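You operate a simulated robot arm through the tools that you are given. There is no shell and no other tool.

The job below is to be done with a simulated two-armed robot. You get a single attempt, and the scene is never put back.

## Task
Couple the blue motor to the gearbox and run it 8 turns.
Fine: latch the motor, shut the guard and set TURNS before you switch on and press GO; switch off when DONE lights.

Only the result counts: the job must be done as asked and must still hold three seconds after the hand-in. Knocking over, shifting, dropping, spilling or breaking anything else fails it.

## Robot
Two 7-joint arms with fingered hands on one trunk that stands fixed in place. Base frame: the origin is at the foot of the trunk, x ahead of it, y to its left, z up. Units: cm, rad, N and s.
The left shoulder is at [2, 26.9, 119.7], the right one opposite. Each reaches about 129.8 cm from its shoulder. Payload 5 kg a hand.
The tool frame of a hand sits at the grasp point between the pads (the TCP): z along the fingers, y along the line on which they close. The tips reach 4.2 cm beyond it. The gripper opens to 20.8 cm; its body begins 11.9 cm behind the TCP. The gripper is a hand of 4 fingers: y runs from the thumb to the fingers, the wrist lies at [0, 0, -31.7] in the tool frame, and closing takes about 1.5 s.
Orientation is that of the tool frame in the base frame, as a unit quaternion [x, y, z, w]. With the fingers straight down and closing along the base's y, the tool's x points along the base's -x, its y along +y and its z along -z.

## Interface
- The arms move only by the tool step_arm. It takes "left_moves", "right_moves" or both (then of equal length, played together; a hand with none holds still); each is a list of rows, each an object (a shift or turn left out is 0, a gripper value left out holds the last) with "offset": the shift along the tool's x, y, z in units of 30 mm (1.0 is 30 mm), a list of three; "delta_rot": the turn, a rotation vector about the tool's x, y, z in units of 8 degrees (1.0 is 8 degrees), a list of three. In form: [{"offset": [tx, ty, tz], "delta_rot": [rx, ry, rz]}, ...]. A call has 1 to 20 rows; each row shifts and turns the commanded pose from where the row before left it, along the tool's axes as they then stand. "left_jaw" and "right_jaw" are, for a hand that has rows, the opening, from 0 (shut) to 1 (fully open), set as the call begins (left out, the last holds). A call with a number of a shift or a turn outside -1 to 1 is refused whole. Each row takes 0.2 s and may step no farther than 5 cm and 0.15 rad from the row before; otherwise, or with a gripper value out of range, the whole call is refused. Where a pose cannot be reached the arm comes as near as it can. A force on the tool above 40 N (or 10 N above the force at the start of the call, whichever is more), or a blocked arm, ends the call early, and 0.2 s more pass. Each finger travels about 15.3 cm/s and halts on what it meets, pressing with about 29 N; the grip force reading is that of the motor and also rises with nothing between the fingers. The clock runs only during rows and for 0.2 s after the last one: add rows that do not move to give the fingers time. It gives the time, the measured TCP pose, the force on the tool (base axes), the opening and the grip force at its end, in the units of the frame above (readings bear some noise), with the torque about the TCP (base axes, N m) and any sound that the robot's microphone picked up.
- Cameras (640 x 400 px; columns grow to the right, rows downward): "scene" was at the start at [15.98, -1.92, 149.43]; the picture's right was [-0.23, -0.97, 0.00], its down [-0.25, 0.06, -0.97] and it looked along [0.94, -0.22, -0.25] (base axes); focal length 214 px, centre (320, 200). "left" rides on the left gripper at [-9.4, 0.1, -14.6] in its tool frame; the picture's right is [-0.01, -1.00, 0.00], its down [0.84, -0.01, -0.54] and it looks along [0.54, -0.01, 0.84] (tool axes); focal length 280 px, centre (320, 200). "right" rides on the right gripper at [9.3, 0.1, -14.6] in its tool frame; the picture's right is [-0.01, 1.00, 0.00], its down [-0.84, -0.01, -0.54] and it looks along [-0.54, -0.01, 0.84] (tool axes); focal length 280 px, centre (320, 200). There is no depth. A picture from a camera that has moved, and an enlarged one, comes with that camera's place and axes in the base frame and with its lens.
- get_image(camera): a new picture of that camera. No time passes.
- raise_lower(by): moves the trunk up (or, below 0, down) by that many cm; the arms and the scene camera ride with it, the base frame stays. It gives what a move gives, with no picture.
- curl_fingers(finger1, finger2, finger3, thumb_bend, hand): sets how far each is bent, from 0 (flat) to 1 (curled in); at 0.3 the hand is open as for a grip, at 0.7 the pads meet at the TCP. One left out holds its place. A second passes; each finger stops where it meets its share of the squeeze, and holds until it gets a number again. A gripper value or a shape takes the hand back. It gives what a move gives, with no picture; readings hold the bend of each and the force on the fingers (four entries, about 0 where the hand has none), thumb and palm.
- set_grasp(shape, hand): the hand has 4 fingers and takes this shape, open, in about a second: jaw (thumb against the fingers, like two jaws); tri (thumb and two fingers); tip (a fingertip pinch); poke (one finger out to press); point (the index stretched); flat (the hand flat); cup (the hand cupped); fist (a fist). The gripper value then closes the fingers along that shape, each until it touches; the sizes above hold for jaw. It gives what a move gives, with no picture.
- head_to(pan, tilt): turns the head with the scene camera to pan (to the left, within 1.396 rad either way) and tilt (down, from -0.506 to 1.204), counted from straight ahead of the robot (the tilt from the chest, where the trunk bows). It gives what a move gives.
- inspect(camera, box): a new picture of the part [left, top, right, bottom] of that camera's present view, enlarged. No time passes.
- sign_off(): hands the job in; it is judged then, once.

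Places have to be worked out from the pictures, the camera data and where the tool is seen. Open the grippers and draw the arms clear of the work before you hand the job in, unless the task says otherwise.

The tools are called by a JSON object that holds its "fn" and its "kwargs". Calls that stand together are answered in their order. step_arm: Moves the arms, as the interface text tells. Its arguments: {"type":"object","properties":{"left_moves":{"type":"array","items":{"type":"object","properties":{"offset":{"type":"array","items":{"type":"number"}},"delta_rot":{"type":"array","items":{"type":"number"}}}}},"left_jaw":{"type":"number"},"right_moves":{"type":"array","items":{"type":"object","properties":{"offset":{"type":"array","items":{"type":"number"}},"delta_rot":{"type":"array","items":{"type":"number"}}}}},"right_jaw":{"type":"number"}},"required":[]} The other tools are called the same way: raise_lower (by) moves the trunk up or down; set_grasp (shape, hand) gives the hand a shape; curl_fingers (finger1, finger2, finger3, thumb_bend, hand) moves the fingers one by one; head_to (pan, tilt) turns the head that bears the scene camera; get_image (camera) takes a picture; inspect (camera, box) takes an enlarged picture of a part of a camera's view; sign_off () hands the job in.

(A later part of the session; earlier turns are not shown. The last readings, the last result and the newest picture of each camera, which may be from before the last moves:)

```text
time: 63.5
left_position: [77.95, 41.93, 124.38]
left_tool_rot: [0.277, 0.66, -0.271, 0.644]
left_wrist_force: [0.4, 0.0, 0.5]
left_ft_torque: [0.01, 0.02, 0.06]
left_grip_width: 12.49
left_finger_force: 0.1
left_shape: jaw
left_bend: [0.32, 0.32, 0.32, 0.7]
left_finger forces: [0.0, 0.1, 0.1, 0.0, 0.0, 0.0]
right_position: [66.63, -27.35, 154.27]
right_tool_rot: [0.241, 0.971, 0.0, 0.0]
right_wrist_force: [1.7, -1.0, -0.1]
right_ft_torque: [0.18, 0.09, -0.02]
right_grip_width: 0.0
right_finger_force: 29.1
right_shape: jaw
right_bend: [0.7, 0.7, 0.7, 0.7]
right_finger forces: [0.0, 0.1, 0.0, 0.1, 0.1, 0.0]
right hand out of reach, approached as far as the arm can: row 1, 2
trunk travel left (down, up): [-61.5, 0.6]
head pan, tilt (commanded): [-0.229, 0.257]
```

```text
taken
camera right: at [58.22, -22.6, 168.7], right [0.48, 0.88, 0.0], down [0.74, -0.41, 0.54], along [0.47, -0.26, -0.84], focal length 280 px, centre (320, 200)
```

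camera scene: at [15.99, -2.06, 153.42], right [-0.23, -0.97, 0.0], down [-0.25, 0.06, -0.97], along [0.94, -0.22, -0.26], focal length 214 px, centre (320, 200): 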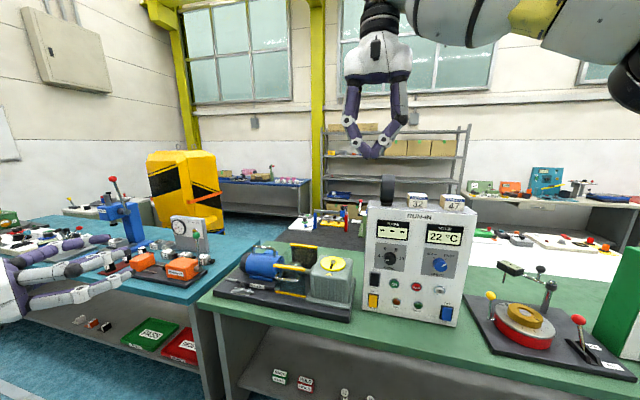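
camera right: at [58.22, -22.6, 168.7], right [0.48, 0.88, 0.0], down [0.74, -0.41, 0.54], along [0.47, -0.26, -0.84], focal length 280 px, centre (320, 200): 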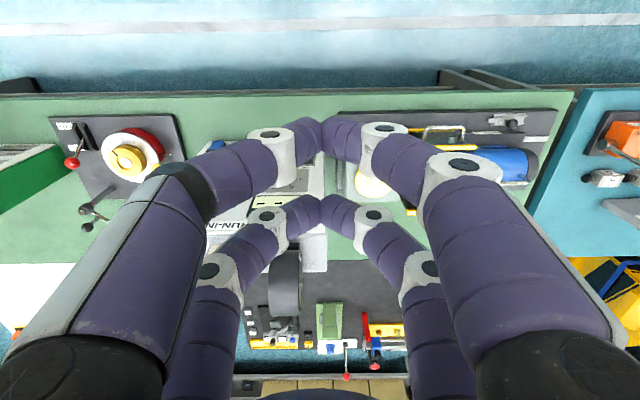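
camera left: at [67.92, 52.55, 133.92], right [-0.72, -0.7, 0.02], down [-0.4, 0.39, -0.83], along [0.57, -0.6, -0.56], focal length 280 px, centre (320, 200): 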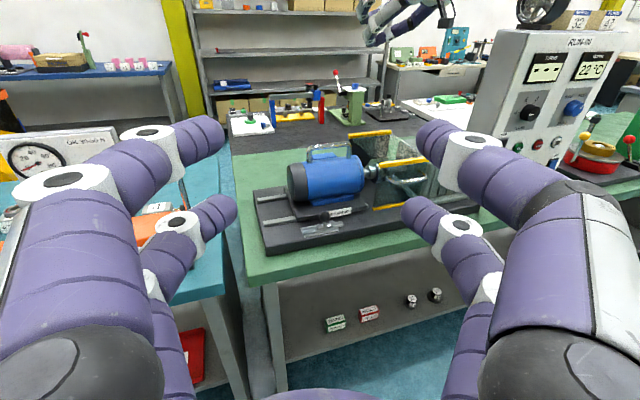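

I open the right jaw and shift the right hand 12 cm to the right so that its camera looks down at the panel between the fingers.

{"fn": "step_arm", "kwargs": {"right_moves": [{"offset": [0, -1, 0]}, {"offset": [0, -1, 0]}, {"offset": [0, -1, 0]}, {"offset": [0, -1, 0]}, {"offset": [0, 0, 0]}, {"offset": [0, 0, 0]}, {"offset": [0, 0, 0]}, {"offset": [0, 0, 0]}], "right_jaw": 1}}

{"fn": "get_image", "kwargs": {"camera": "right"}}

{"fn": "inspect", "kwargs": {"camera": "scene", "box": [355, 190, 485, 330]}}

```text
time: 65.3
left_position: [77.86, 42.0, 124.35]
left_tool_rot: [0.277, 0.659, -0.272, 0.644]
left_wrist_force: [-0.4, -0.7, -0.1]
left_ft_torque: [0.04, 0.01, 0.03]
left_grip_width: 12.47
left_finger_force: 0.1
left_shape: jaw
left_bend: [0.32, 0.32, 0.32, 0.7]
left_finger forces: [0.0, 0.1, 0.1, 0.0, 0.0, 0.1]
right_position: [60.56, -37.8, 154.31]
right_tool_rot: [0.241, 0.971, 0.0, 0.001]
right_wrist_force: [-0.4, 0.1, -0.5]
right_ft_torque: [0.09, -0.04, -0.03]
right_grip_width: 20.81
right_finger_force: 0.1
right_shape: jaw
right_bend: [0.3, 0.3, 0.3, 0.3]
right_finger forces: [0.0, 0.0, 0.0, 0.0, 0.0, 0.1]
trunk travel left (down, up): [-61.5, 0.6]
head pan, tilt (commanded): [-0.229, 0.257]
```

```text
taken
camera right: at [52.33, -33.08, 168.81], right [0.48, 0.88, 0.0], down [0.74, -0.4, 0.54], along [0.47, -0.26, -0.84], focal length 280 px, centre (320, 200)
```

right: 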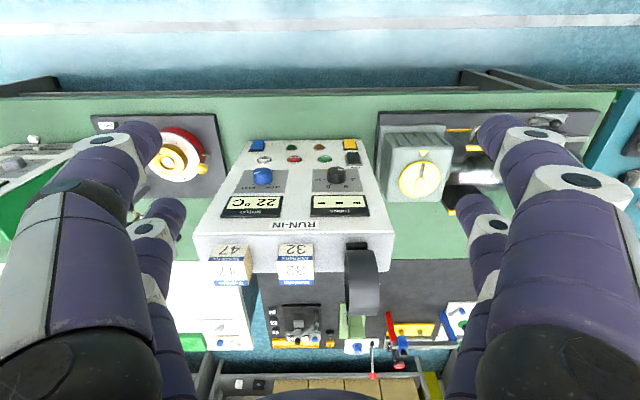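

```text
2.86 times, centred on (420, 260) of scene
camera zoom: at [15.89, -1.98, 153.44], right [-0.23, -0.97, 0.0], down [-0.25, 0.06, -0.97], along [0.94, -0.22, -0.25], focal length 613 px, centre (34, 29)
```

zoom: 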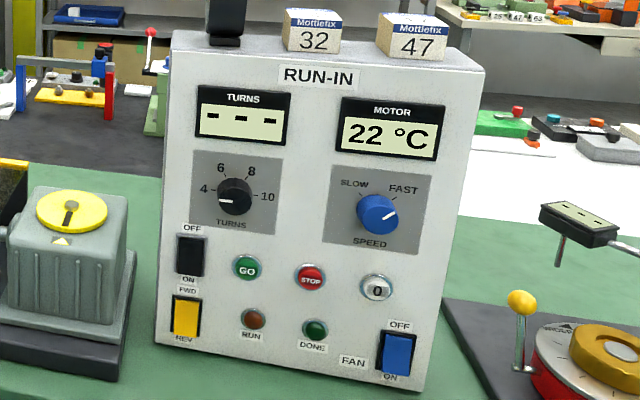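

I zoom the right camera into the panel to triangulate the controls.

{"fn": "inspect", "kwargs": {"camera": "right", "box": [230, 130, 380, 225]}}

{"fn": "inspect", "kwargs": {"camera": "scene", "box": [385, 220, 425, 275]}}

{"fn": "inspect", "kwargs": {"camera": "scene", "box": [362, 262, 432, 318]}}

```text
4.21 times, centred on (305, 178) of right
camera zoom: at [52.33, -33.08, 168.81], right [0.48, 0.88, 0.0], down [0.74, -0.4, 0.54], along [0.47, -0.26, -0.84], focal length 1181 px, centre (383, 295)
```

zoom: 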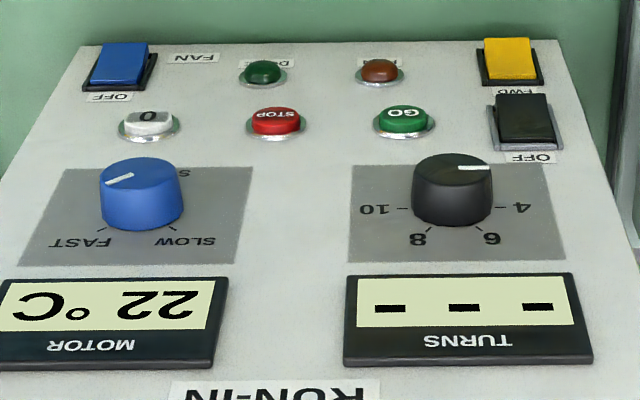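

```text
7.27 times, centred on (405, 248) of scene
camera zoom: at [15.89, -1.98, 153.44], right [-0.23, -0.97, 0.0], down [-0.25, 0.06, -0.97], along [0.94, -0.22, -0.25], focal length 1560 px, centre (-298, -146)
```

zoom: 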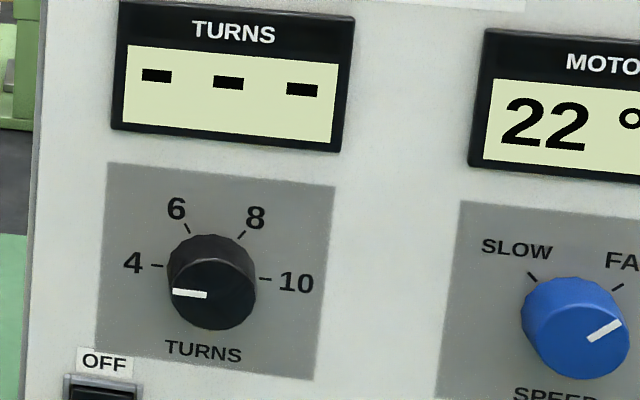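

```text
7.14 times, centred on (397, 290) of scene
camera zoom: at [15.89, -1.98, 153.44], right [-0.23, -0.97, 0.0], down [-0.25, 0.06, -0.97], along [0.94, -0.22, -0.25], focal length 1532 px, centre (-230, -443)
```

zoom: 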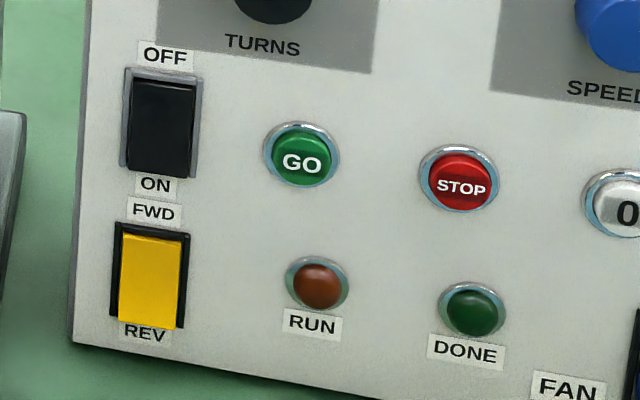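

The panel face is vertical at about 3 cm in front of the shaft axis; knob at (81, -44.7, 110.4), switch centre (84.1, -40.5, 100.6), GO (80.0, -46.9, 100.2). I check how the left hand's "tip" pinch shape looks for turning the knob.

{"fn": "set_grasp", "kwargs": {"hand": "left", "shape": "tip"}}

{"fn": "get_image", "kwargs": {"camera": "left"}}

{"fn": "step_arm", "kwargs": {"left_moves": [{"offset": [0, 0, 0]}, {"offset": [0, 0, 0]}, {"offset": [0, 0, 0]}, {"offset": [0, 0, 0]}, {"offset": [0, 0, 0]}, {"offset": [0, 0, 0]}, {"offset": [0, 0, 0]}], "left_jaw": 0.2}}

{"fn": "get_image", "kwargs": {"camera": "left"}}

```text
time: 66.2
left_position: [77.84, 42.17, 124.33]
left_tool_rot: [0.277, 0.66, -0.272, 0.643]
left_wrist_force: [-0.5, -0.3, 0.8]
left_ft_torque: [0.04, 0.01, -0.01]
left_grip_width: 20.8
left_finger_force: 0.0
left_shape: tip
left_bend: [0.3, 0.3, 0.3, 0.3]
left_finger forces: [0.0, 0.0, 0.0, 0.0, 0.0, 0.0]
right_position: [60.76, -37.79, 154.35]
right_tool_rot: [0.241, 0.971, 0.0, 0.0]
right_wrist_force: [-0.2, -0.1, 0.2]
right_ft_torque: [0.01, -0.01, 0.0]
right_grip_width: 20.78
right_finger_force: 0.1
right_shape: jaw
right_bend: [0.3, 0.3, 0.3, 0.3]
right_finger forces: [0.0, 0.1, 0.0, 0.0, 0.0, 0.1]
trunk travel left (down, up): [-61.5, 0.6]
head pan, tilt (commanded): [-0.229, 0.257]
```

```text
taken
camera left: at [67.93, 52.53, 133.92], right [-0.72, -0.7, 0.02], down [-0.4, 0.39, -0.83], along [0.57, -0.6, -0.56], focal length 280 px, centre (320, 200)
```

left: 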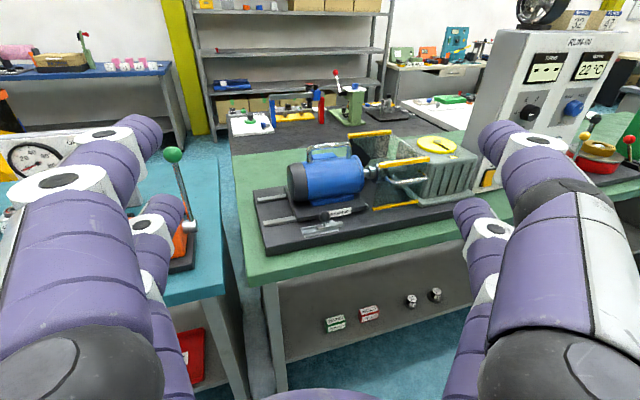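

```text
time: 67.8
left_position: [77.91, 42.22, 124.33]
left_tool_rot: [0.277, 0.659, -0.272, 0.644]
left_wrist_force: [0.4, 0.0, 0.4]
left_ft_torque: [-0.02, -0.02, 0.01]
left_grip_width: 4.19
left_finger_force: 0.0
left_shape: tip
left_bend: [0.73, 0.73, 0.73, 0.7]
left_finger forces: [0.0, 0.2, 0.1, 0.0, 0.0, 0.0]
right_position: [60.64, -37.66, 154.44]
right_tool_rot: [0.24, 0.971, 0.0, 0.001]
right_wrist_force: [-0.4, 0.0, 0.1]
right_ft_torque: [-0.01, -0.05, 0.02]
right_grip_width: 20.79
right_finger_force: 0.1
right_shape: jaw
right_bend: [0.3, 0.3, 0.3, 0.3]
right_finger forces: [0.1, 0.0, 0.0, 0.0, 0.0, 0.1]
trunk travel left (down, up): [-61.5, 0.6]
head pan, tilt (commanded): [-0.229, 0.257]
```

```text
taken
camera left: at [67.93, 52.55, 133.92], right [-0.72, -0.7, 0.02], down [-0.4, 0.39, -0.83], along [0.57, -0.6, -0.56], focal length 280 px, centre (320, 200)
```

left: 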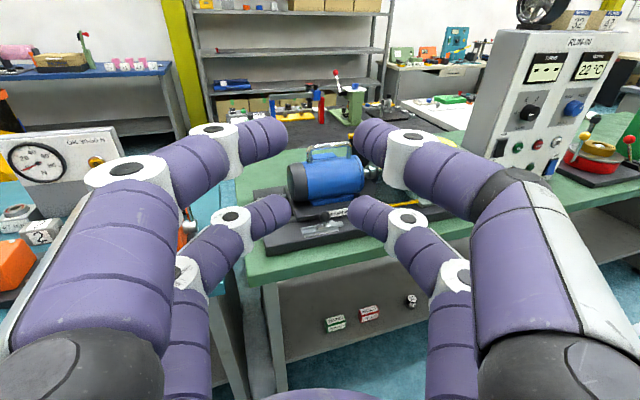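

I check the "tri" shape as well, which may surround a knob better.

{"fn": "set_grasp", "kwargs": {"hand": "left", "shape": "tri"}}

{"fn": "step_arm", "kwargs": {"left_moves": [{"offset": [0, 0, 0]}, {"offset": [0, 0, 0]}, {"offset": [0, 0, 0]}, {"offset": [0, 0, 0]}, {"offset": [0, 0, 0]}, {"offset": [0, 0, 0]}, {"offset": [0, 0, 0]}], "left_jaw": 0.3}}

{"fn": "get_image", "kwargs": {"camera": "left"}}

```text
time: 68.7
left_position: [77.92, 41.98, 124.38]
left_tool_rot: [0.277, 0.66, -0.272, 0.643]
left_wrist_force: [-0.1, 0.4, -0.3]
left_ft_torque: [0.03, 0.03, 0.0]
left_grip_width: 20.8
left_finger_force: 0.0
left_shape: tri
left_bend: [0.3, 0.3, 0.3, 0.3]
left_finger forces: [0.1, 0.0, 0.0, 0.1, 0.1, 0.0]
right_position: [60.62, -37.77, 154.31]
right_tool_rot: [0.24, 0.971, 0.0, 0.0]
right_wrist_force: [-0.7, 0.9, 0.0]
right_ft_torque: [0.03, 0.0, 0.01]
right_grip_width: 20.8
right_finger_force: 0.1
right_shape: jaw
right_bend: [0.3, 0.3, 0.3, 0.3]
right_finger forces: [0.0, 0.1, 0.1, 0.0, 0.0, 0.0]
trunk travel left (down, up): [-61.5, 0.6]
head pan, tilt (commanded): [-0.229, 0.257]
```

```text
time: 70.3
left_position: [77.8, 42.1, 124.44]
left_tool_rot: [0.277, 0.659, -0.272, 0.644]
left_wrist_force: [-0.5, -0.5, 0.6]
left_ft_torque: [0.0, 0.0, 0.03]
left_grip_width: 6.27
left_finger_force: 0.1
left_shape: tri
left_bend: [0.73, 0.73, 0.73, 0.7]
left_finger forces: [0.0, 0.1, 0.0, 0.0, 0.0, 0.1]
right_position: [60.62, -37.78, 154.37]
right_tool_rot: [0.24, 0.971, 0.0, 0.0]
right_wrist_force: [-0.1, -0.2, 0.0]
right_ft_torque: [0.03, 0.02, -0.01]
right_grip_width: 20.76
right_finger_force: 0.0
right_shape: jaw
right_bend: [0.3, 0.3, 0.3, 0.3]
right_finger forces: [0.0, 0.0, 0.1, 0.1, 0.1, 0.1]
trunk travel left (down, up): [-61.5, 0.6]
head pan, tilt (commanded): [-0.229, 0.257]
```

```text
taken
camera left: at [67.93, 52.55, 133.92], right [-0.72, -0.7, 0.02], down [-0.4, 0.39, -0.83], along [0.57, -0.6, -0.56], focal length 280 px, centre (320, 200)
```

left: 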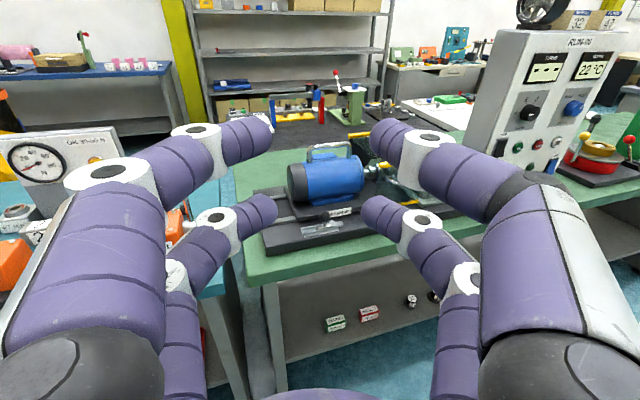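

All shapes use the same two opposed pairs; the four tips will cage the 4 cm knob. I set the jaw shape at ~9 cm opening, yaw the left hand onto the panel's normal and travel in front of the bench toward the panel, staying high and ~20 cm in front of it.

{"fn": "set_grasp", "kwargs": {"hand": "left", "shape": "jaw"}}

{"fn": "step_arm", "kwargs": {"left_moves": [{"delta_rot": [-0.758, 0, 0]}, {"delta_rot": [-0.758, 0, 0]}, {"delta_rot": [-0.758, 0, 0]}, {"offset": [0, -1, 0.47]}, {"offset": [0, -1, 0.47]}, {"offset": [0, -1, 0.47]}, {"offset": [0, -1, 0.47]}, {"offset": [0, -1, 0.47]}, {"offset": [0, -1, 0.47]}, {"offset": [0, -1, 0.47]}, {"offset": [0, -1, 0.47]}, {"offset": [0, -1, 0.47]}, {"offset": [0, -1, 0.47]}], "left_jaw": 0.45}}

{"fn": "get_image", "kwargs": {"camera": "scene"}}

{"fn": "get_image", "kwargs": {"camera": "left"}}

```text
time: 71.2
left_position: [77.74, 42.16, 124.38]
left_tool_rot: [0.277, 0.66, -0.272, 0.644]
left_wrist_force: [0.0, 0.0, 0.2]
left_ft_torque: [-0.01, 0.01, 0.0]
left_grip_width: 20.8
left_finger_force: 0.1
left_shape: jaw
left_bend: [0.3, 0.3, 0.3, 0.3]
left_finger forces: [0.1, 0.0, 0.0, 0.0, 0.0, 0.1]
right_position: [60.61, -37.83, 154.32]
right_tool_rot: [0.24, 0.971, 0.0, 0.0]
right_wrist_force: [-0.2, -0.2, -0.2]
right_ft_torque: [0.04, -0.02, -0.02]
right_grip_width: 20.78
right_finger_force: 0.0
right_shape: jaw
right_bend: [0.3, 0.3, 0.3, 0.3]
right_finger forces: [0.1, 0.0, 0.0, 0.0, 0.1, 0.0]
trunk travel left (down, up): [-61.5, 0.6]
head pan, tilt (commanded): [-0.229, 0.257]
```

```text
time: 74.0
left_position: [73.95, 8.85, 122.56]
left_tool_rot: [0.199, 0.697, -0.183, 0.664]
left_wrist_force: [0.0, -0.2, -1.0]
left_ft_torque: [0.0, 0.04, 0.03]
left_grip_width: 9.37
left_finger_force: 0.1
left_shape: jaw
left_bend: [0.73, 0.73, 0.73, 0.7]
left_finger forces: [0.1, 0.0, 0.0, 0.0, 0.0, 0.1]
left hand out of reach, approached as far as the arm can: row 3
right_position: [60.62, -37.77, 154.35]
right_tool_rot: [0.241, 0.97, 0.0, 0.0]
right_wrist_force: [0.2, -1.1, 0.4]
right_ft_torque: [0.16, 0.02, -0.02]
right_grip_width: 20.8
right_finger_force: 0.1
right_shape: jaw
right_bend: [0.3, 0.3, 0.3, 0.3]
right_finger forces: [0.0, 0.0, 0.0, 0.1, 0.0, 0.1]
trunk travel left (down, up): [-61.5, 0.6]
head pan, tilt (commanded): [-0.229, 0.257]
```

```text
taken
camera scene: at [15.92, -2.0, 153.43], right [-0.23, -0.97, 0.0], down [-0.25, 0.06, -0.97], along [0.94, -0.22, -0.25], focal length 214 px, centre (320, 200)
```

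scene: 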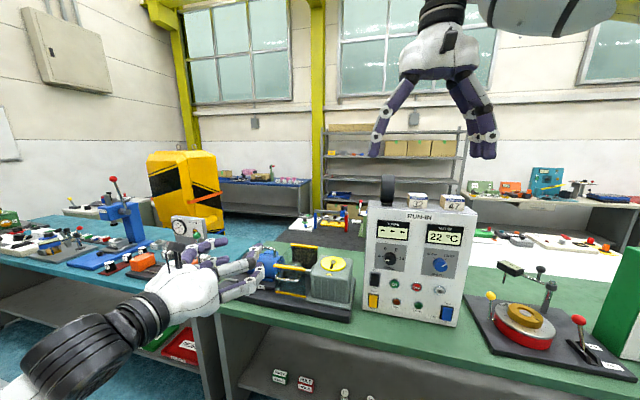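

```text
taken
camera left: at [61.85, 16.28, 132.47], right [-0.52, -0.85, 0.01], down [-0.5, 0.3, -0.81], along [0.69, -0.43, -0.58], focal length 280 px, centre (320, 200)
```

left: 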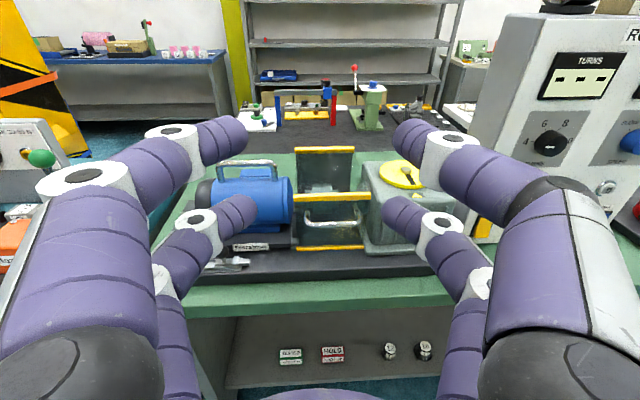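

I trim the heading (−4° yaw, −3° pitch) and continue along the bench to a point in front of the TURNS knob.

{"fn": "step_arm", "kwargs": {"left_moves": [{"delta_rot": [-0.475, -0.36, 0]}, {"offset": [0, -0.982, 0.367]}, {"offset": [0, -0.982, 0.367]}, {"offset": [0, -0.982, 0.367]}, {"offset": [0, -0.982, 0.367]}, {"offset": [0, -0.982, 0.367]}, {"offset": [0, -0.982, 0.367]}, {"offset": [0, -0.982, 0.367]}, {"offset": [0, -0.982, 0.367]}, {"offset": [0, -0.982, 0.367]}, {"offset": [0, -0.982, 0.367]}, {"offset": [0, -0.982, 0.367]}, {"offset": [0, -0.982, 0.367]}, {"offset": [0, -0.982, 0.367]}, {"offset": [0, -0.982, 0.367]}, {"offset": [0, -0.982, 0.367]}, {"offset": [0, 0, 0]}]}}

{"fn": "get_image", "kwargs": {"camera": "scene"}}

{"fn": "get_image", "kwargs": {"camera": "left"}}

{"fn": "get_image", "kwargs": {"camera": "right"}}

```text
time: 77.6
left_position: [77.23, 5.82, 113.68]
left_tool_rot: [0.197, 0.681, -0.151, 0.689]
left_wrist_force: [0.8, -0.4, -0.6]
left_ft_torque: [0.06, 0.04, 0.03]
left_grip_width: 9.38
left_finger_force: 0.0
left_shape: jaw
left_bend: [0.73, 0.73, 0.73, 0.7]
left_finger forces: [0.1, 0.0, 0.0, 0.0, 0.0, 0.0]
left hand out of reach, approached as far as the arm can: row 2, 3, 4, 5, 6, 7, 8, 9, 10, 11, 12, 13, 14, 15, 16
right_position: [60.75, -37.68, 154.26]
right_tool_rot: [0.24, 0.971, 0.0, 0.0]
right_wrist_force: [0.3, 0.5, -0.4]
right_ft_torque: [0.02, -0.01, 0.01]
right_grip_width: 20.78
right_finger_force: 0.1
right_shape: jaw
right_bend: [0.3, 0.3, 0.3, 0.3]
right_finger forces: [0.0, 0.1, 0.1, 0.0, 0.0, 0.1]
trunk travel left (down, up): [-61.5, 0.6]
head pan, tilt (commanded): [-0.229, 0.257]
```

```text
taken
camera scene: at [15.9, -1.92, 153.44], right [-0.23, -0.97, 0.0], down [-0.25, 0.06, -0.97], along [0.94, -0.22, -0.25], focal length 214 px, centre (320, 200)
```

scene: 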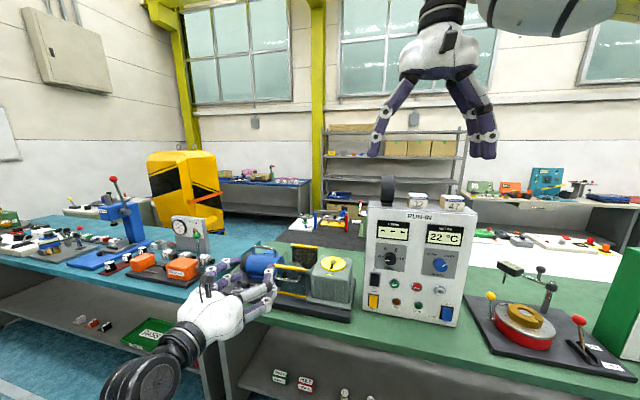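

```text
taken
camera left: at [64.25, 12.54, 122.92], right [-0.47, -0.88, -0.05], down [-0.46, 0.29, -0.84], along [0.75, -0.38, -0.54], focal length 280 px, centre (320, 200)
```

left: 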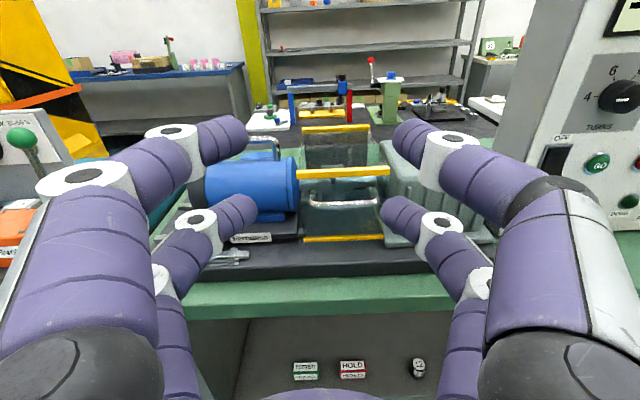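

```text
taken
camera right: at [52.34, -32.99, 168.83], right [0.48, 0.88, 0.0], down [0.74, -0.4, 0.54], along [0.47, -0.26, -0.84], focal length 280 px, centre (320, 200)
```

right: 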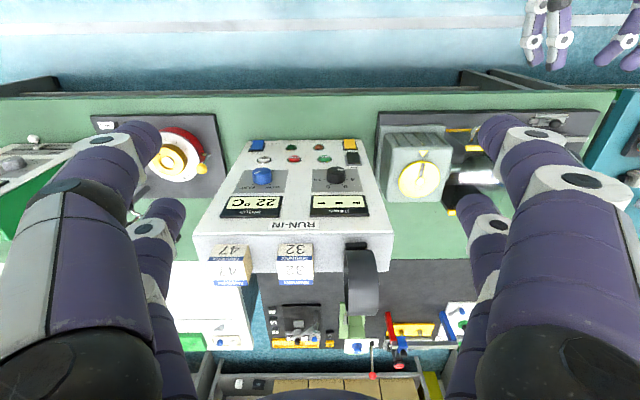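

The path brought the left wrist too close to its shoulder. I go forward and up first (wrist farther out), then continue along the bench.

{"fn": "step_arm", "kwargs": {"left_moves": [{"offset": [-0.83, 0, 0.93]}, {"offset": [-0.83, 0, 0.93]}, {"offset": [-0.83, 0, 0.93]}, {"offset": [-0.83, 0, 0.93]}, {"offset": [0, -1, 0]}, {"offset": [0, -1, 0]}, {"offset": [0, -1, 0]}, {"offset": [0, -1, 0]}, {"offset": [0, -1, 0]}, {"offset": [0, -1, 0]}, {"offset": [0, 0, 0]}]}}

{"fn": "get_image", "kwargs": {"camera": "left"}}

{"fn": "get_image", "kwargs": {"camera": "scene"}}

```text
time: 80.2
left_position: [86.75, 4.11, 113.33]
left_tool_rot: [0.196, 0.684, -0.142, 0.688]
left_wrist_force: [0.1, 0.3, 0.7]
left_ft_torque: [0.03, -0.02, 0.0]
left_grip_width: 9.39
left_finger_force: 0.0
left_shape: jaw
left_bend: [0.73, 0.73, 0.73, 0.7]
left_finger forces: [0.0, 0.0, 0.0, 0.0, 0.1, 0.0]
left hand out of reach, approached as far as the arm can: row 1, 2, 3, 4, 5, 6, 7, 8, 9, 10
right_position: [60.77, -37.73, 154.22]
right_tool_rot: [0.24, 0.971, 0.001, 0.0]
right_wrist_force: [1.1, 0.3, -0.4]
right_ft_torque: [-0.06, 0.0, 0.01]
right_grip_width: 20.79
right_finger_force: 0.0
right_shape: jaw
right_bend: [0.3, 0.3, 0.3, 0.3]
right_finger forces: [0.0, 0.0, 0.0, 0.0, 0.0, 0.1]
trunk travel left (down, up): [-61.5, 0.6]
head pan, tilt (commanded): [-0.229, 0.257]
stopped in row 11 (left hand): the arm was blocked; the commanded pose is now the measured one
```

```text
taken
camera left: at [73.68, 10.43, 122.74], right [-0.46, -0.88, -0.06], down [-0.46, 0.3, -0.83], along [0.76, -0.36, -0.55], focal length 280 px, centre (320, 200)
```

left: 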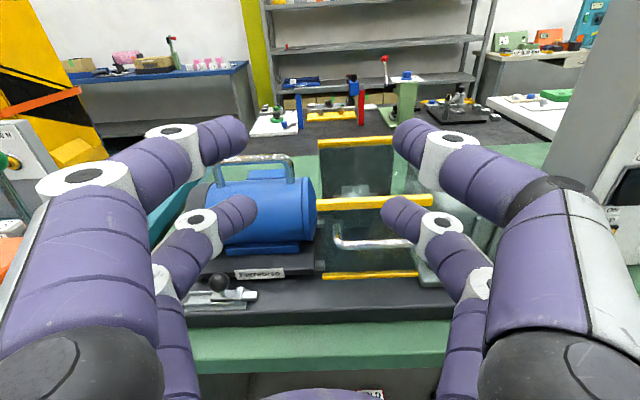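

```text
taken
camera scene: at [15.92, -1.89, 153.44], right [-0.23, -0.97, 0.0], down [-0.25, 0.06, -0.97], along [0.94, -0.22, -0.25], focal length 214 px, centre (320, 200)
```

scene: 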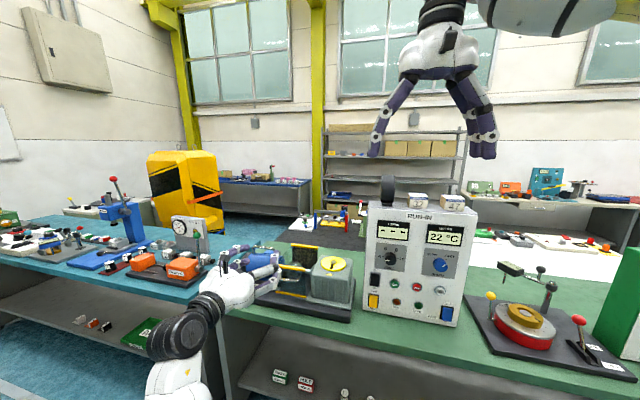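

The left arm got into an awkward folded posture and was blocked. I back it out to the left along the way it came.

{"fn": "step_arm", "kwargs": {"left_moves": [{"offset": [0, 0.3, -0.9]}, {"offset": [0, 0.3, -0.9]}, {"offset": [0, 0.9, -0.4]}, {"offset": [0, 0.9, -0.4]}, {"offset": [0, 0.9, -0.4]}, {"offset": [0, 0.9, -0.4]}, {"offset": [-0.3, 0.9, 0]}, {"offset": [-0.3, 0.9, 0]}, {"offset": [-0.3, 0.9, 0]}, {"offset": [-0.3, 0.9, 0]}, {"offset": [-0.3, 0.9, 0]}, {"offset": [-0.3, 0.9, 0]}]}}

{"fn": "get_image", "kwargs": {"camera": "scene"}}

```text
time: 82.8
left_position: [90.6, 33.58, 120.75]
left_tool_rot: [0.196, 0.683, -0.144, 0.689]
left_wrist_force: [-0.2, -0.3, -1.6]
left_ft_torque: [-0.04, -0.11, 0.03]
left_grip_width: 9.32
left_finger_force: 0.3
left_shape: jaw
left_bend: [0.73, 0.73, 0.73, 0.7]
left_finger forces: [0.0, 0.0, 0.0, 0.0, 0.1, 0.0]
right_position: [60.74, -37.58, 154.35]
right_tool_rot: [0.24, 0.971, 0.0, 0.0]
right_wrist_force: [-0.7, 0.8, 0.5]
right_ft_torque: [-0.07, 0.0, 0.02]
right_grip_width: 20.8
right_finger_force: 0.0
right_shape: jaw
right_bend: [0.3, 0.3, 0.3, 0.3]
right_finger forces: [0.1, 0.0, 0.1, 0.1, 0.0, 0.0]
trunk travel left (down, up): [-61.5, 0.6]
head pan, tilt (commanded): [-0.229, 0.257]
```

```text
taken
camera scene: at [15.91, -1.89, 153.44], right [-0.23, -0.97, 0.0], down [-0.25, 0.06, -0.97], along [0.94, -0.22, -0.25], focal length 214 px, centre (320, 200)
```

scene: 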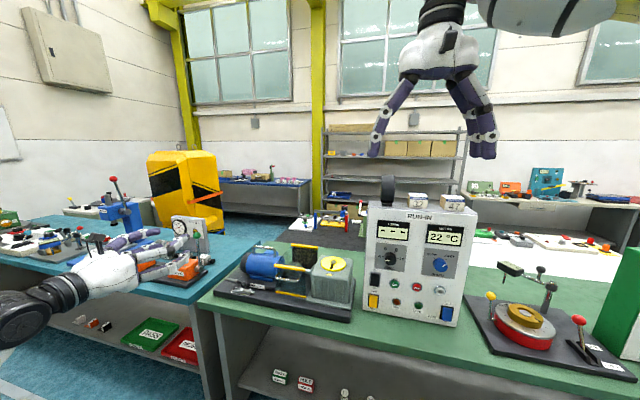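

Recovered. I now bring the left hand back up to a high, downward-pointing posture, and at the same time shift the right hand 24 cm to the right to clear space.

{"fn": "step_arm", "kwargs": {"left_moves": [{"offset": [-0.93, -0.66, -0.68], "delta_rot": [0, 1, 0]}, {"offset": [-0.83, -0.66, -0.8], "delta_rot": [0, 1, 0]}, {"offset": [-0.71, -0.66, -0.91], "delta_rot": [0, 1, 0]}, {"offset": [-0.576, -0.66, -1.0], "delta_rot": [0, 1, 0]}, {"offset": [-0.378, -0.66, -0.904], "delta_rot": [0, 1, 0]}, {"offset": [-0.25, -0.66, -0.948], "delta_rot": [0, 1, 0]}, {"offset": [-0.114, -0.66, -0.973], "delta_rot": [0, 1, 0]}, {"offset": [0.02, -0.66, -0.98], "delta_rot": [0, 1, 0]}, {"offset": [0.16, -0.66, -0.967], "delta_rot": [0, 1, 0]}, {"offset": [0.29, -0.66, -0.935], "delta_rot": [0, 1, 0]}, {"offset": [0.42, -0.66, -0.886], "delta_rot": [0, 1, 0]}], "right_moves": [{"offset": [0, -1, 0]}, {"offset": [0, -1, 0]}, {"offset": [0, -1, 0]}, {"offset": [0, -1, 0]}, {"offset": [0, -1, 0]}, {"offset": [0, -1, 0]}, {"offset": [0, -1, 0]}, {"offset": [0, -1, 0]}, {"offset": [0, 0, 0]}, {"offset": [0, 0, 0]}, {"offset": [0, 0, 0]}]}}

{"fn": "get_image", "kwargs": {"camera": "scene"}}

{"fn": "get_image", "kwargs": {"camera": "left"}}

{"fn": "get_image", "kwargs": {"camera": "right"}}

```text
time: 85.2
left_position: [62.15, 21.76, 147.97]
left_tool_rot: [0.241, 0.97, 0.034, 0.021]
left_wrist_force: [-2.8, -1.0, 1.3]
left_ft_torque: [0.11, -0.26, -0.01]
left_grip_width: 9.36
left_finger_force: 0.2
left_shape: jaw
left_bend: [0.73, 0.73, 0.73, 0.7]
left_finger forces: [0.1, 0.0, 0.0, 0.1, 0.0, 0.1]
right_position: [52.25, -58.09, 153.08]
right_tool_rot: [0.241, 0.971, 0.002, 0.0]
right_wrist_force: [-2.5, -1.6, 0.3]
right_ft_torque: [0.27, -0.24, -0.01]
right_grip_width: 20.79
right_finger_force: 0.0
right_shape: jaw
right_bend: [0.3, 0.3, 0.3, 0.3]
right_finger forces: [0.0, 0.0, 0.0, 0.0, 0.0, 0.0]
right hand out of reach, approached as far as the arm can: row 7, 8
trunk travel left (down, up): [-61.5, 0.6]
head pan, tilt (commanded): [-0.229, 0.257]
```

```text
taken
camera scene: at [15.6, -2.16, 153.5], right [-0.23, -0.97, 0.0], down [-0.25, 0.06, -0.97], along [0.94, -0.22, -0.25], focal length 214 px, centre (320, 200)
```

scene: 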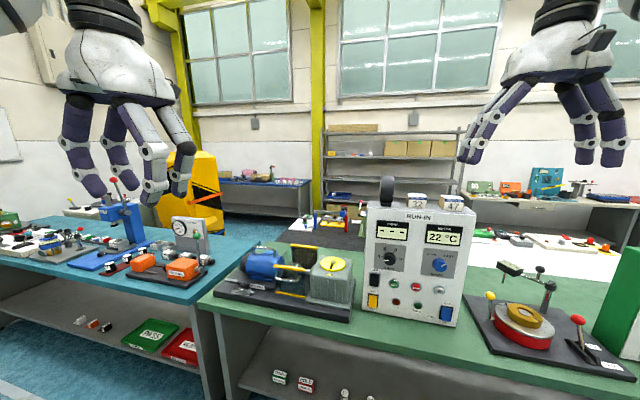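

```text
taken
camera left: at [69.67, 16.74, 162.67], right [-0.45, -0.89, -0.08], down [-0.78, 0.35, 0.51], along [-0.43, 0.29, -0.85], focal length 280 px, centre (320, 200)
```

left: 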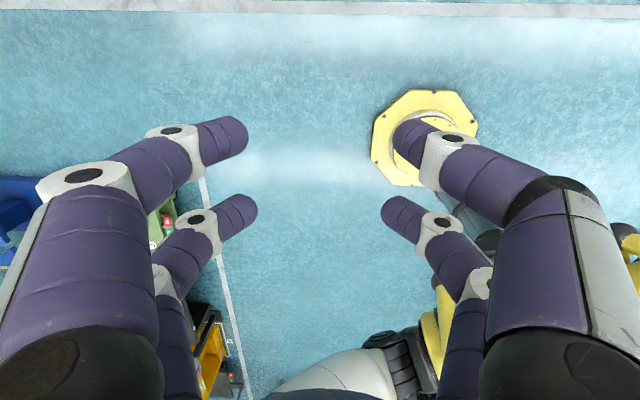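

```text
taken
camera right: at [43.81, -53.52, 167.49], right [0.48, 0.88, 0.0], down [0.74, -0.41, 0.54], along [0.47, -0.26, -0.84], focal length 280 px, centre (320, 200)
```

right: 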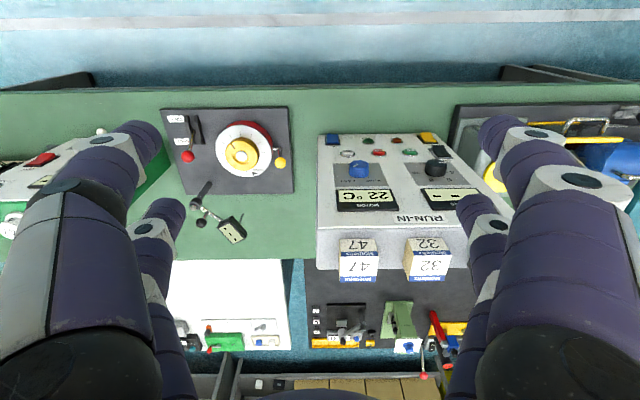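

I carry the left hand across at height toward the panel side.

{"fn": "step_arm", "kwargs": {"left_moves": [{"offset": [-0.44, -0.95, 0]}, {"offset": [-0.44, -0.95, 0]}, {"offset": [-0.44, -0.95, 0]}, {"offset": [-0.44, -0.95, 0]}, {"offset": [-0.44, -0.95, 0]}, {"offset": [-0.44, -0.95, 0]}, {"offset": [-0.44, -0.95, 0]}, {"offset": [-0.44, -0.95, 0]}, {"offset": [-0.44, -0.95, 0]}, {"offset": [-0.44, -0.95, 0]}, {"offset": [-0.44, -0.95, 0]}, {"offset": [-0.44, -0.95, 0]}, {"offset": [0, 0, 0]}]}}

{"fn": "get_image", "kwargs": {"camera": "scene"}}

{"fn": "get_image", "kwargs": {"camera": "right"}}

```text
time: 88.0
left_position: [60.39, -14.87, 145.85]
left_tool_rot: [0.237, 0.971, 0.03, 0.021]
left_wrist_force: [0.1, 1.2, -0.7]
left_ft_torque: [-0.11, 0.0, 0.0]
left_grip_width: 9.4
left_finger_force: 0.0
left_shape: jaw
left_bend: [0.73, 0.73, 0.73, 0.7]
left_finger forces: [0.0, 0.0, 0.0, 0.0, 0.1, 0.0]
right_position: [52.45, -57.73, 153.08]
right_tool_rot: [0.239, 0.971, 0.0, 0.0]
right_wrist_force: [-0.4, 0.4, 1.5]
right_ft_torque: [-0.17, 0.02, -0.02]
right_grip_width: 20.82
right_finger_force: 0.0
right_shape: jaw
right_bend: [0.3, 0.3, 0.3, 0.3]
right_finger forces: [0.0, 0.1, 0.0, 0.1, 0.1, 0.0]
trunk travel left (down, up): [-61.5, 0.6]
head pan, tilt (commanded): [-0.229, 0.257]
```

```text
taken
camera scene: at [15.92, -1.78, 153.44], right [-0.23, -0.97, 0.0], down [-0.25, 0.06, -0.97], along [0.94, -0.22, -0.25], focal length 214 px, centre (320, 200)
```

scene: 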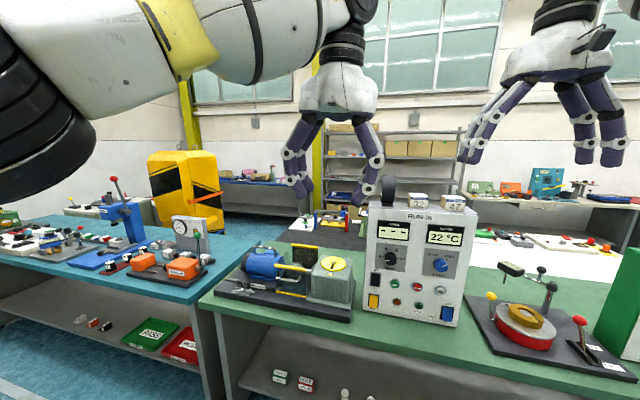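

```text
taken
camera right: at [44.18, -52.98, 167.55], right [0.48, 0.88, 0.0], down [0.74, -0.4, 0.54], along [0.47, -0.26, -0.84], focal length 280 px, centre (320, 200)
```

right: 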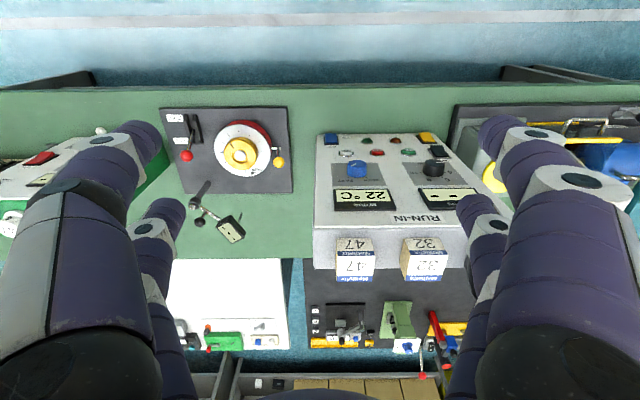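

Good elbow-up posture. I start pitching the left hand forward while lowering it toward the panel front.

{"fn": "step_arm", "kwargs": {"left_moves": [{"offset": [-0.383, -0.433, 0.947], "delta_rot": [0, -1, 0]}, {"offset": [-0.248, -0.433, 0.992], "delta_rot": [0, -1, 0]}, {"offset": [-0.108, -0.433, 1.0], "delta_rot": [0, -1, 0]}, {"offset": [0.035, -0.433, 1.0], "delta_rot": [0, -1, 0]}, {"offset": [0.177, -0.433, 1.0], "delta_rot": [0, -1, 0]}, {"offset": [0.315, -0.433, 0.973], "delta_rot": [0, -1, 0]}]}}

{"fn": "get_image", "kwargs": {"camera": "left"}}

{"fn": "get_image", "kwargs": {"camera": "scene"}}

```text
time: 89.4
left_position: [63.83, -24.55, 128.19]
left_tool_rot: [0.233, 0.877, -0.07, 0.415]
left_wrist_force: [1.6, 0.8, 0.8]
left_ft_torque: [-0.03, 0.13, -0.08]
left_grip_width: 9.35
left_finger_force: 0.1
left_shape: jaw
left_bend: [0.73, 0.73, 0.73, 0.7]
left_finger forces: [0.1, 0.0, 0.0, 0.1, 0.1, 0.0]
right_position: [52.52, -57.82, 152.97]
right_tool_rot: [0.239, 0.971, 0.0, 0.0]
right_wrist_force: [0.6, 0.6, -0.2]
right_ft_torque: [0.0, 0.12, 0.02]
right_grip_width: 20.8
right_finger_force: 0.0
right_shape: jaw
right_bend: [0.3, 0.3, 0.3, 0.3]
right_finger forces: [0.0, 0.0, 0.0, 0.0, 0.1, 0.0]
trunk travel left (down, up): [-61.5, 0.6]
head pan, tilt (commanded): [-0.229, 0.257]
```

```text
taken
camera left: at [58.84, -23.12, 144.65], right [-0.46, -0.89, -0.06], down [-0.84, 0.45, -0.29], along [0.29, -0.08, -0.95], focal length 280 px, centre (320, 200)
```

left: 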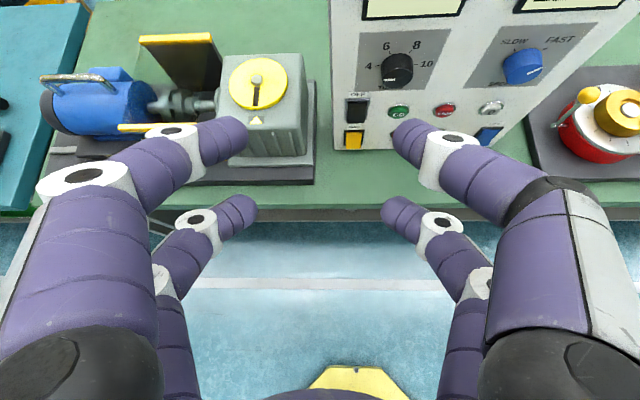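

```text
taken
camera scene: at [15.99, -1.88, 153.43], right [-0.23, -0.97, 0.0], down [-0.25, 0.06, -0.97], along [0.94, -0.22, -0.25], focal length 214 px, centre (320, 200)
```

scene: 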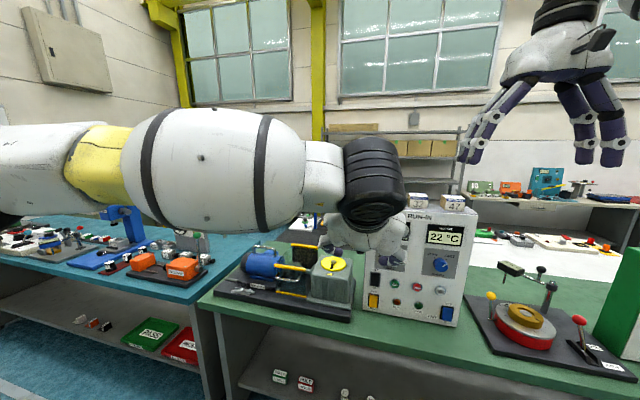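

Posture is good and the left camera sees the panel well. I continue pitching to horizontal.

{"fn": "step_arm", "kwargs": {"left_moves": [{"offset": [0.447, -0.433, 0.919], "delta_rot": [0, -1, 0]}, {"offset": [0.57, -0.433, 0.848], "delta_rot": [0, -1, 0]}, {"offset": [0.683, -0.433, 0.76], "delta_rot": [0, -1, 0]}, {"offset": [0.783, -0.433, 0.657], "delta_rot": [0, -1, 0]}, {"offset": [0.866, -0.433, 0.543], "delta_rot": [0, -1, 0]}, {"offset": [0, 0, 0]}]}}

{"fn": "get_image", "kwargs": {"camera": "left"}}

{"fn": "get_image", "kwargs": {"camera": "scene"}}

```text
time: 91.0
left_position: [69.64, -29.49, 113.27]
left_tool_rot: [0.171, 0.694, -0.136, 0.686]
left_wrist_force: [-0.5, -0.6, -0.1]
left_ft_torque: [0.06, -0.04, 0.21]
left_grip_width: 9.36
left_finger_force: 0.1
left_shape: jaw
left_bend: [0.73, 0.73, 0.73, 0.7]
left_finger forces: [0.1, 0.0, 0.0, 0.0, 0.0, 0.0]
right_position: [52.4, -58.17, 152.85]
right_tool_rot: [0.242, 0.97, 0.001, 0.001]
right_wrist_force: [-0.1, -2.3, -0.3]
right_ft_torque: [0.32, -0.1, -0.01]
right_grip_width: 20.77
right_finger_force: 0.0
right_shape: jaw
right_bend: [0.3, 0.3, 0.3, 0.3]
right_finger forces: [0.0, 0.0, 0.1, 0.0, 0.1, 0.0]
trunk travel left (down, up): [-61.5, 0.6]
head pan, tilt (commanded): [-0.229, 0.257]
stopped in row 6 (left hand): the arm was blocked; the commanded pose is now the measured one
```

```text
taken
camera left: at [56.5, -23.62, 122.86], right [-0.42, -0.91, -0.03], down [-0.49, 0.26, -0.83], along [0.76, -0.34, -0.56], focal length 280 px, centre (320, 200)
```

left: 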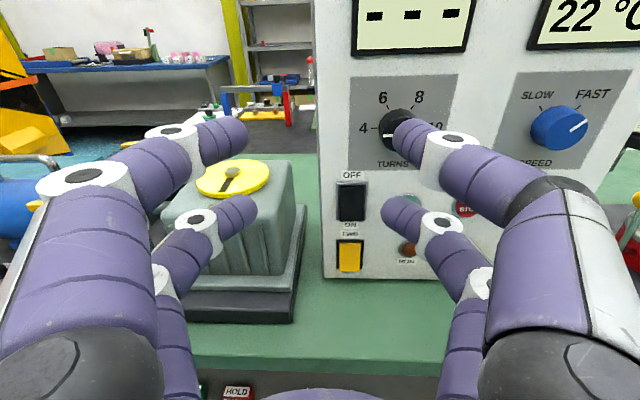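

```text
taken
camera scene: at [15.86, -2.2, 153.44], right [-0.23, -0.97, 0.0], down [-0.25, 0.06, -0.97], along [0.94, -0.22, -0.25], focal length 214 px, centre (320, 200)
```

scene: 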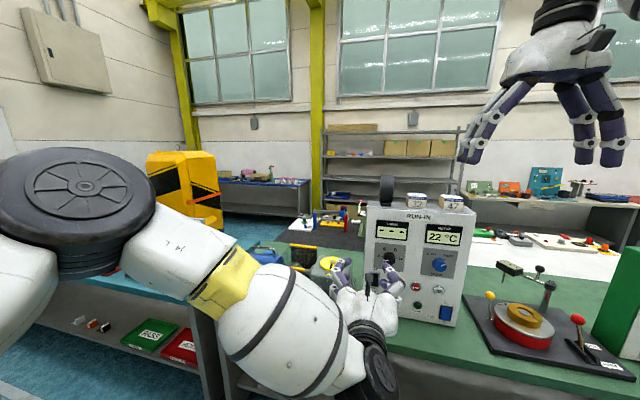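

The arm reports being blocked near (69.6, -29.5, 113.3). I look from the right camera and pan the head down to see what is touching.

{"fn": "get_image", "kwargs": {"camera": "right"}}

{"fn": "head_to", "kwargs": {"pan": -0.4, "tilt": 0.8}}

{"fn": "get_image", "kwargs": {"camera": "scene"}}

```text
taken
camera right: at [44.0, -53.52, 167.41], right [0.48, 0.88, 0.0], down [0.74, -0.41, 0.54], along [0.47, -0.26, -0.84], focal length 280 px, centre (320, 200)
```

right: 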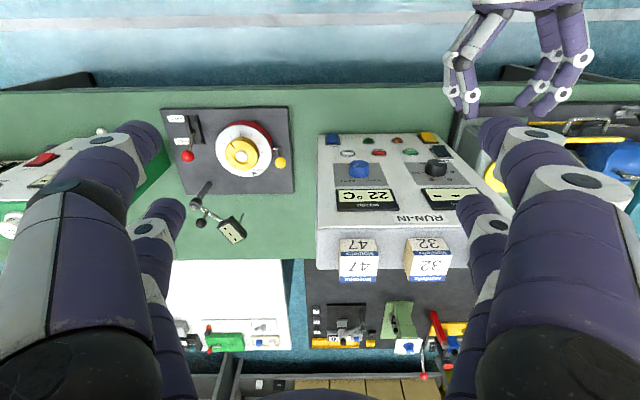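

```text
time: 92.0
left_position: [69.8, -29.16, 113.32]
left_tool_rot: [0.169, 0.694, -0.134, 0.687]
left_wrist_force: [0.3, 0.2, 0.1]
left_ft_torque: [0.0, -0.01, -0.01]
left_grip_width: 9.37
left_finger_force: 0.0
left_shape: jaw
left_bend: [0.73, 0.73, 0.73, 0.7]
left_finger forces: [0.0, 0.1, 0.1, 0.0, 0.1, 0.1]
right_position: [52.48, -57.76, 153.04]
right_tool_rot: [0.24, 0.971, 0.001, 0.0]
right_wrist_force: [0.2, 0.7, 1.0]
right_ft_torque: [-0.04, 0.04, -0.01]
right_grip_width: 20.79
right_finger_force: 0.0
right_shape: jaw
right_bend: [0.3, 0.3, 0.3, 0.3]
right_finger forces: [0.0, 0.1, 0.0, 0.1, 0.0, 0.0]
trunk travel left (down, up): [-61.5, 0.6]
head pan, tilt (commanded): [-0.4, 0.799]
```

```text
taken
camera scene: at [14.3, -2.93, 148.6], right [-0.39, -0.92, 0.0], down [-0.66, 0.28, -0.7], along [0.64, -0.27, -0.72], focal length 214 px, centre (320, 200)
```

scene: 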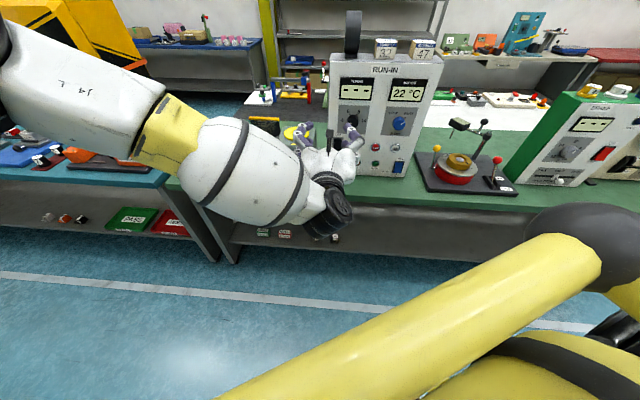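

Nothing is touching; it was a wrist-limit stall. Reach should improve as the wrist moves out, so I try moving right and forward in small steps.

{"fn": "step_arm", "kwargs": {"left_moves": [{"offset": [0, -0.4, 0.3]}, {"offset": [0, -0.4, 0.3]}, {"offset": [0, -0.4, 0.3]}, {"offset": [0, 0, 0]}]}}

{"fn": "get_image", "kwargs": {"camera": "left"}}

```text
time: 93.2
left_position: [72.99, -31.56, 114.88]
left_tool_rot: [0.152, 0.693, -0.131, 0.692]
left_wrist_force: [0.5, -0.9, -0.1]
left_ft_torque: [0.0, -0.01, -0.02]
left_grip_width: 9.38
left_finger_force: 0.1
left_shape: jaw
left_bend: [0.73, 0.73, 0.73, 0.7]
left_finger forces: [0.0, 0.1, 0.1, 0.0, 0.0, 0.0]
right_position: [52.56, -57.7, 152.91]
right_tool_rot: [0.239, 0.971, 0.0, 0.001]
right_wrist_force: [0.0, 0.5, -0.2]
right_ft_torque: [-0.03, 0.03, 0.02]
right_grip_width: 20.8
right_finger_force: 0.0
right_shape: jaw
right_bend: [0.3, 0.3, 0.3, 0.3]
right_finger forces: [0.0, 0.0, 0.1, 0.0, 0.0, 0.0]
trunk travel left (down, up): [-61.5, 0.6]
head pan, tilt (commanded): [-0.4, 0.799]
stopped in row 4 (left hand): the arm was blocked; the commanded pose is now the measured one
```

```text
taken
camera left: at [59.61, -25.92, 124.22], right [-0.39, -0.92, -0.01], down [-0.5, 0.22, -0.84], along [0.77, -0.32, -0.54], focal length 280 px, centre (320, 200)
```

left: 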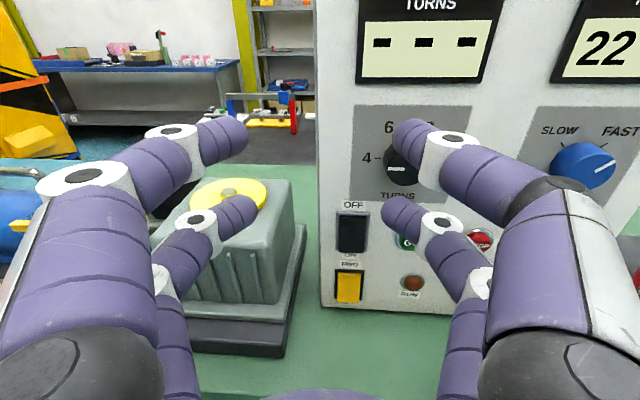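

The wrist limits horizontal pointing here, but a downward-tilted hand is comfortable. I tilt the left hand to ~35° down (upper finger pair leading), correcting heading and roll.

{"fn": "step_arm", "kwargs": {"left_moves": [{"offset": [-0.5, 0, -0.333], "delta_rot": [0, 1, 0]}, {"offset": [-0.45, 0, -0.4], "delta_rot": [0, 1, 0]}, {"offset": [-0.39, 0, -0.458], "delta_rot": [0, 1, 0]}, {"offset": [-0.32, 0, -0.508], "delta_rot": [0, 1, 0]}, {"offset": [0, 0, -0.5], "delta_rot": [0, 0.375, 0]}, {"delta_rot": [0.45, 0, 0.066]}, {"offset": [0, 0, 0]}]}}

{"fn": "get_image", "kwargs": {"camera": "left"}}

{"fn": "head_to", "kwargs": {"pan": -0.35, "tilt": 0.4}}

{"fn": "get_image", "kwargs": {"camera": "scene"}}

```text
time: 94.8
left_position: [67.71, -30.05, 121.57]
left_tool_rot: [0.206, 0.864, -0.105, 0.446]
left_wrist_force: [-1.2, -0.4, 0.0]
left_ft_torque: [0.07, -0.04, 0.07]
left_grip_width: 9.38
left_finger_force: 0.1
left_shape: jaw
left_bend: [0.73, 0.73, 0.73, 0.7]
left_finger forces: [0.0, 0.0, 0.0, 0.1, 0.1, 0.1]
right_position: [52.32, -57.95, 153.04]
right_tool_rot: [0.24, 0.971, 0.002, 0.0]
right_wrist_force: [-0.8, -1.3, -0.7]
right_ft_torque: [0.1, -0.14, 0.01]
right_grip_width: 20.78
right_finger_force: 0.0
right_shape: jaw
right_bend: [0.3, 0.3, 0.3, 0.3]
right_finger forces: [0.0, 0.1, 0.0, 0.0, 0.1, 0.1]
trunk travel left (down, up): [-61.5, 0.6]
head pan, tilt (commanded): [-0.4, 0.799]
```

```text
taken
camera left: at [62.04, -27.03, 137.56], right [-0.44, -0.9, 0.01], down [-0.83, 0.41, -0.37], along [0.33, -0.17, -0.93], focal length 280 px, centre (320, 200)
```

left: 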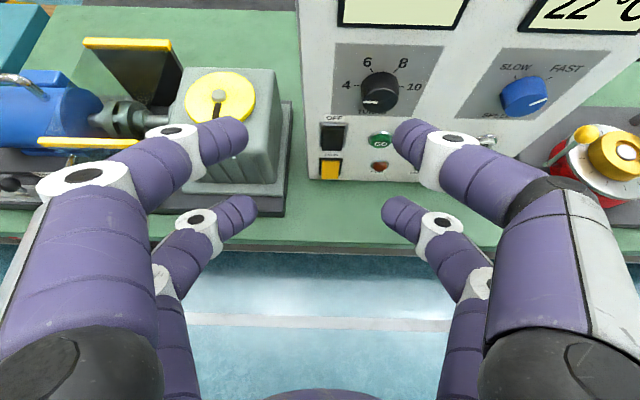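

```text
time: 95.6
left_position: [67.89, -29.95, 121.6]
left_tool_rot: [0.205, 0.865, -0.104, 0.446]
left_wrist_force: [0.3, -0.1, -0.2]
left_ft_torque: [0.05, -0.03, -0.03]
left_grip_width: 9.4
left_finger_force: 0.1
left_shape: jaw
left_bend: [0.73, 0.73, 0.73, 0.7]
left_finger forces: [0.1, 0.0, 0.0, 0.0, 0.1, 0.0]
right_position: [52.44, -57.92, 153.05]
right_tool_rot: [0.24, 0.971, 0.001, 0.0]
right_wrist_force: [-0.6, 0.3, 0.0]
right_ft_torque: [0.04, 0.0, 0.03]
right_grip_width: 20.8
right_finger_force: 0.1
right_shape: jaw
right_bend: [0.3, 0.3, 0.3, 0.3]
right_finger forces: [0.1, 0.1, 0.0, 0.0, 0.1, 0.0]
trunk travel left (down, up): [-61.5, 0.6]
head pan, tilt (commanded): [-0.351, 0.4]
```

```text
taken
camera scene: at [15.51, -3.0, 152.1], right [-0.34, -0.94, 0.0], down [-0.37, 0.13, -0.92], along [0.86, -0.32, -0.39], focal length 214 px, centre (320, 200)
```

scene: 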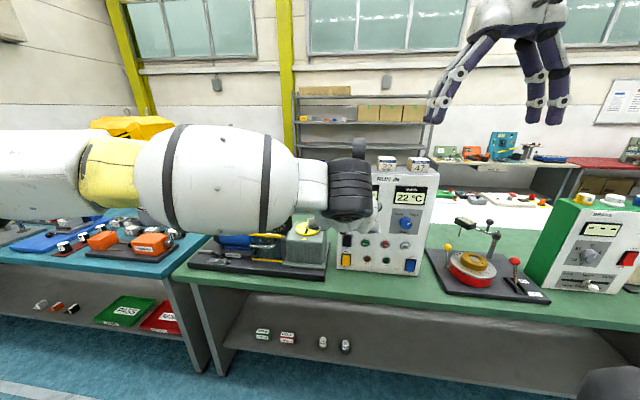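

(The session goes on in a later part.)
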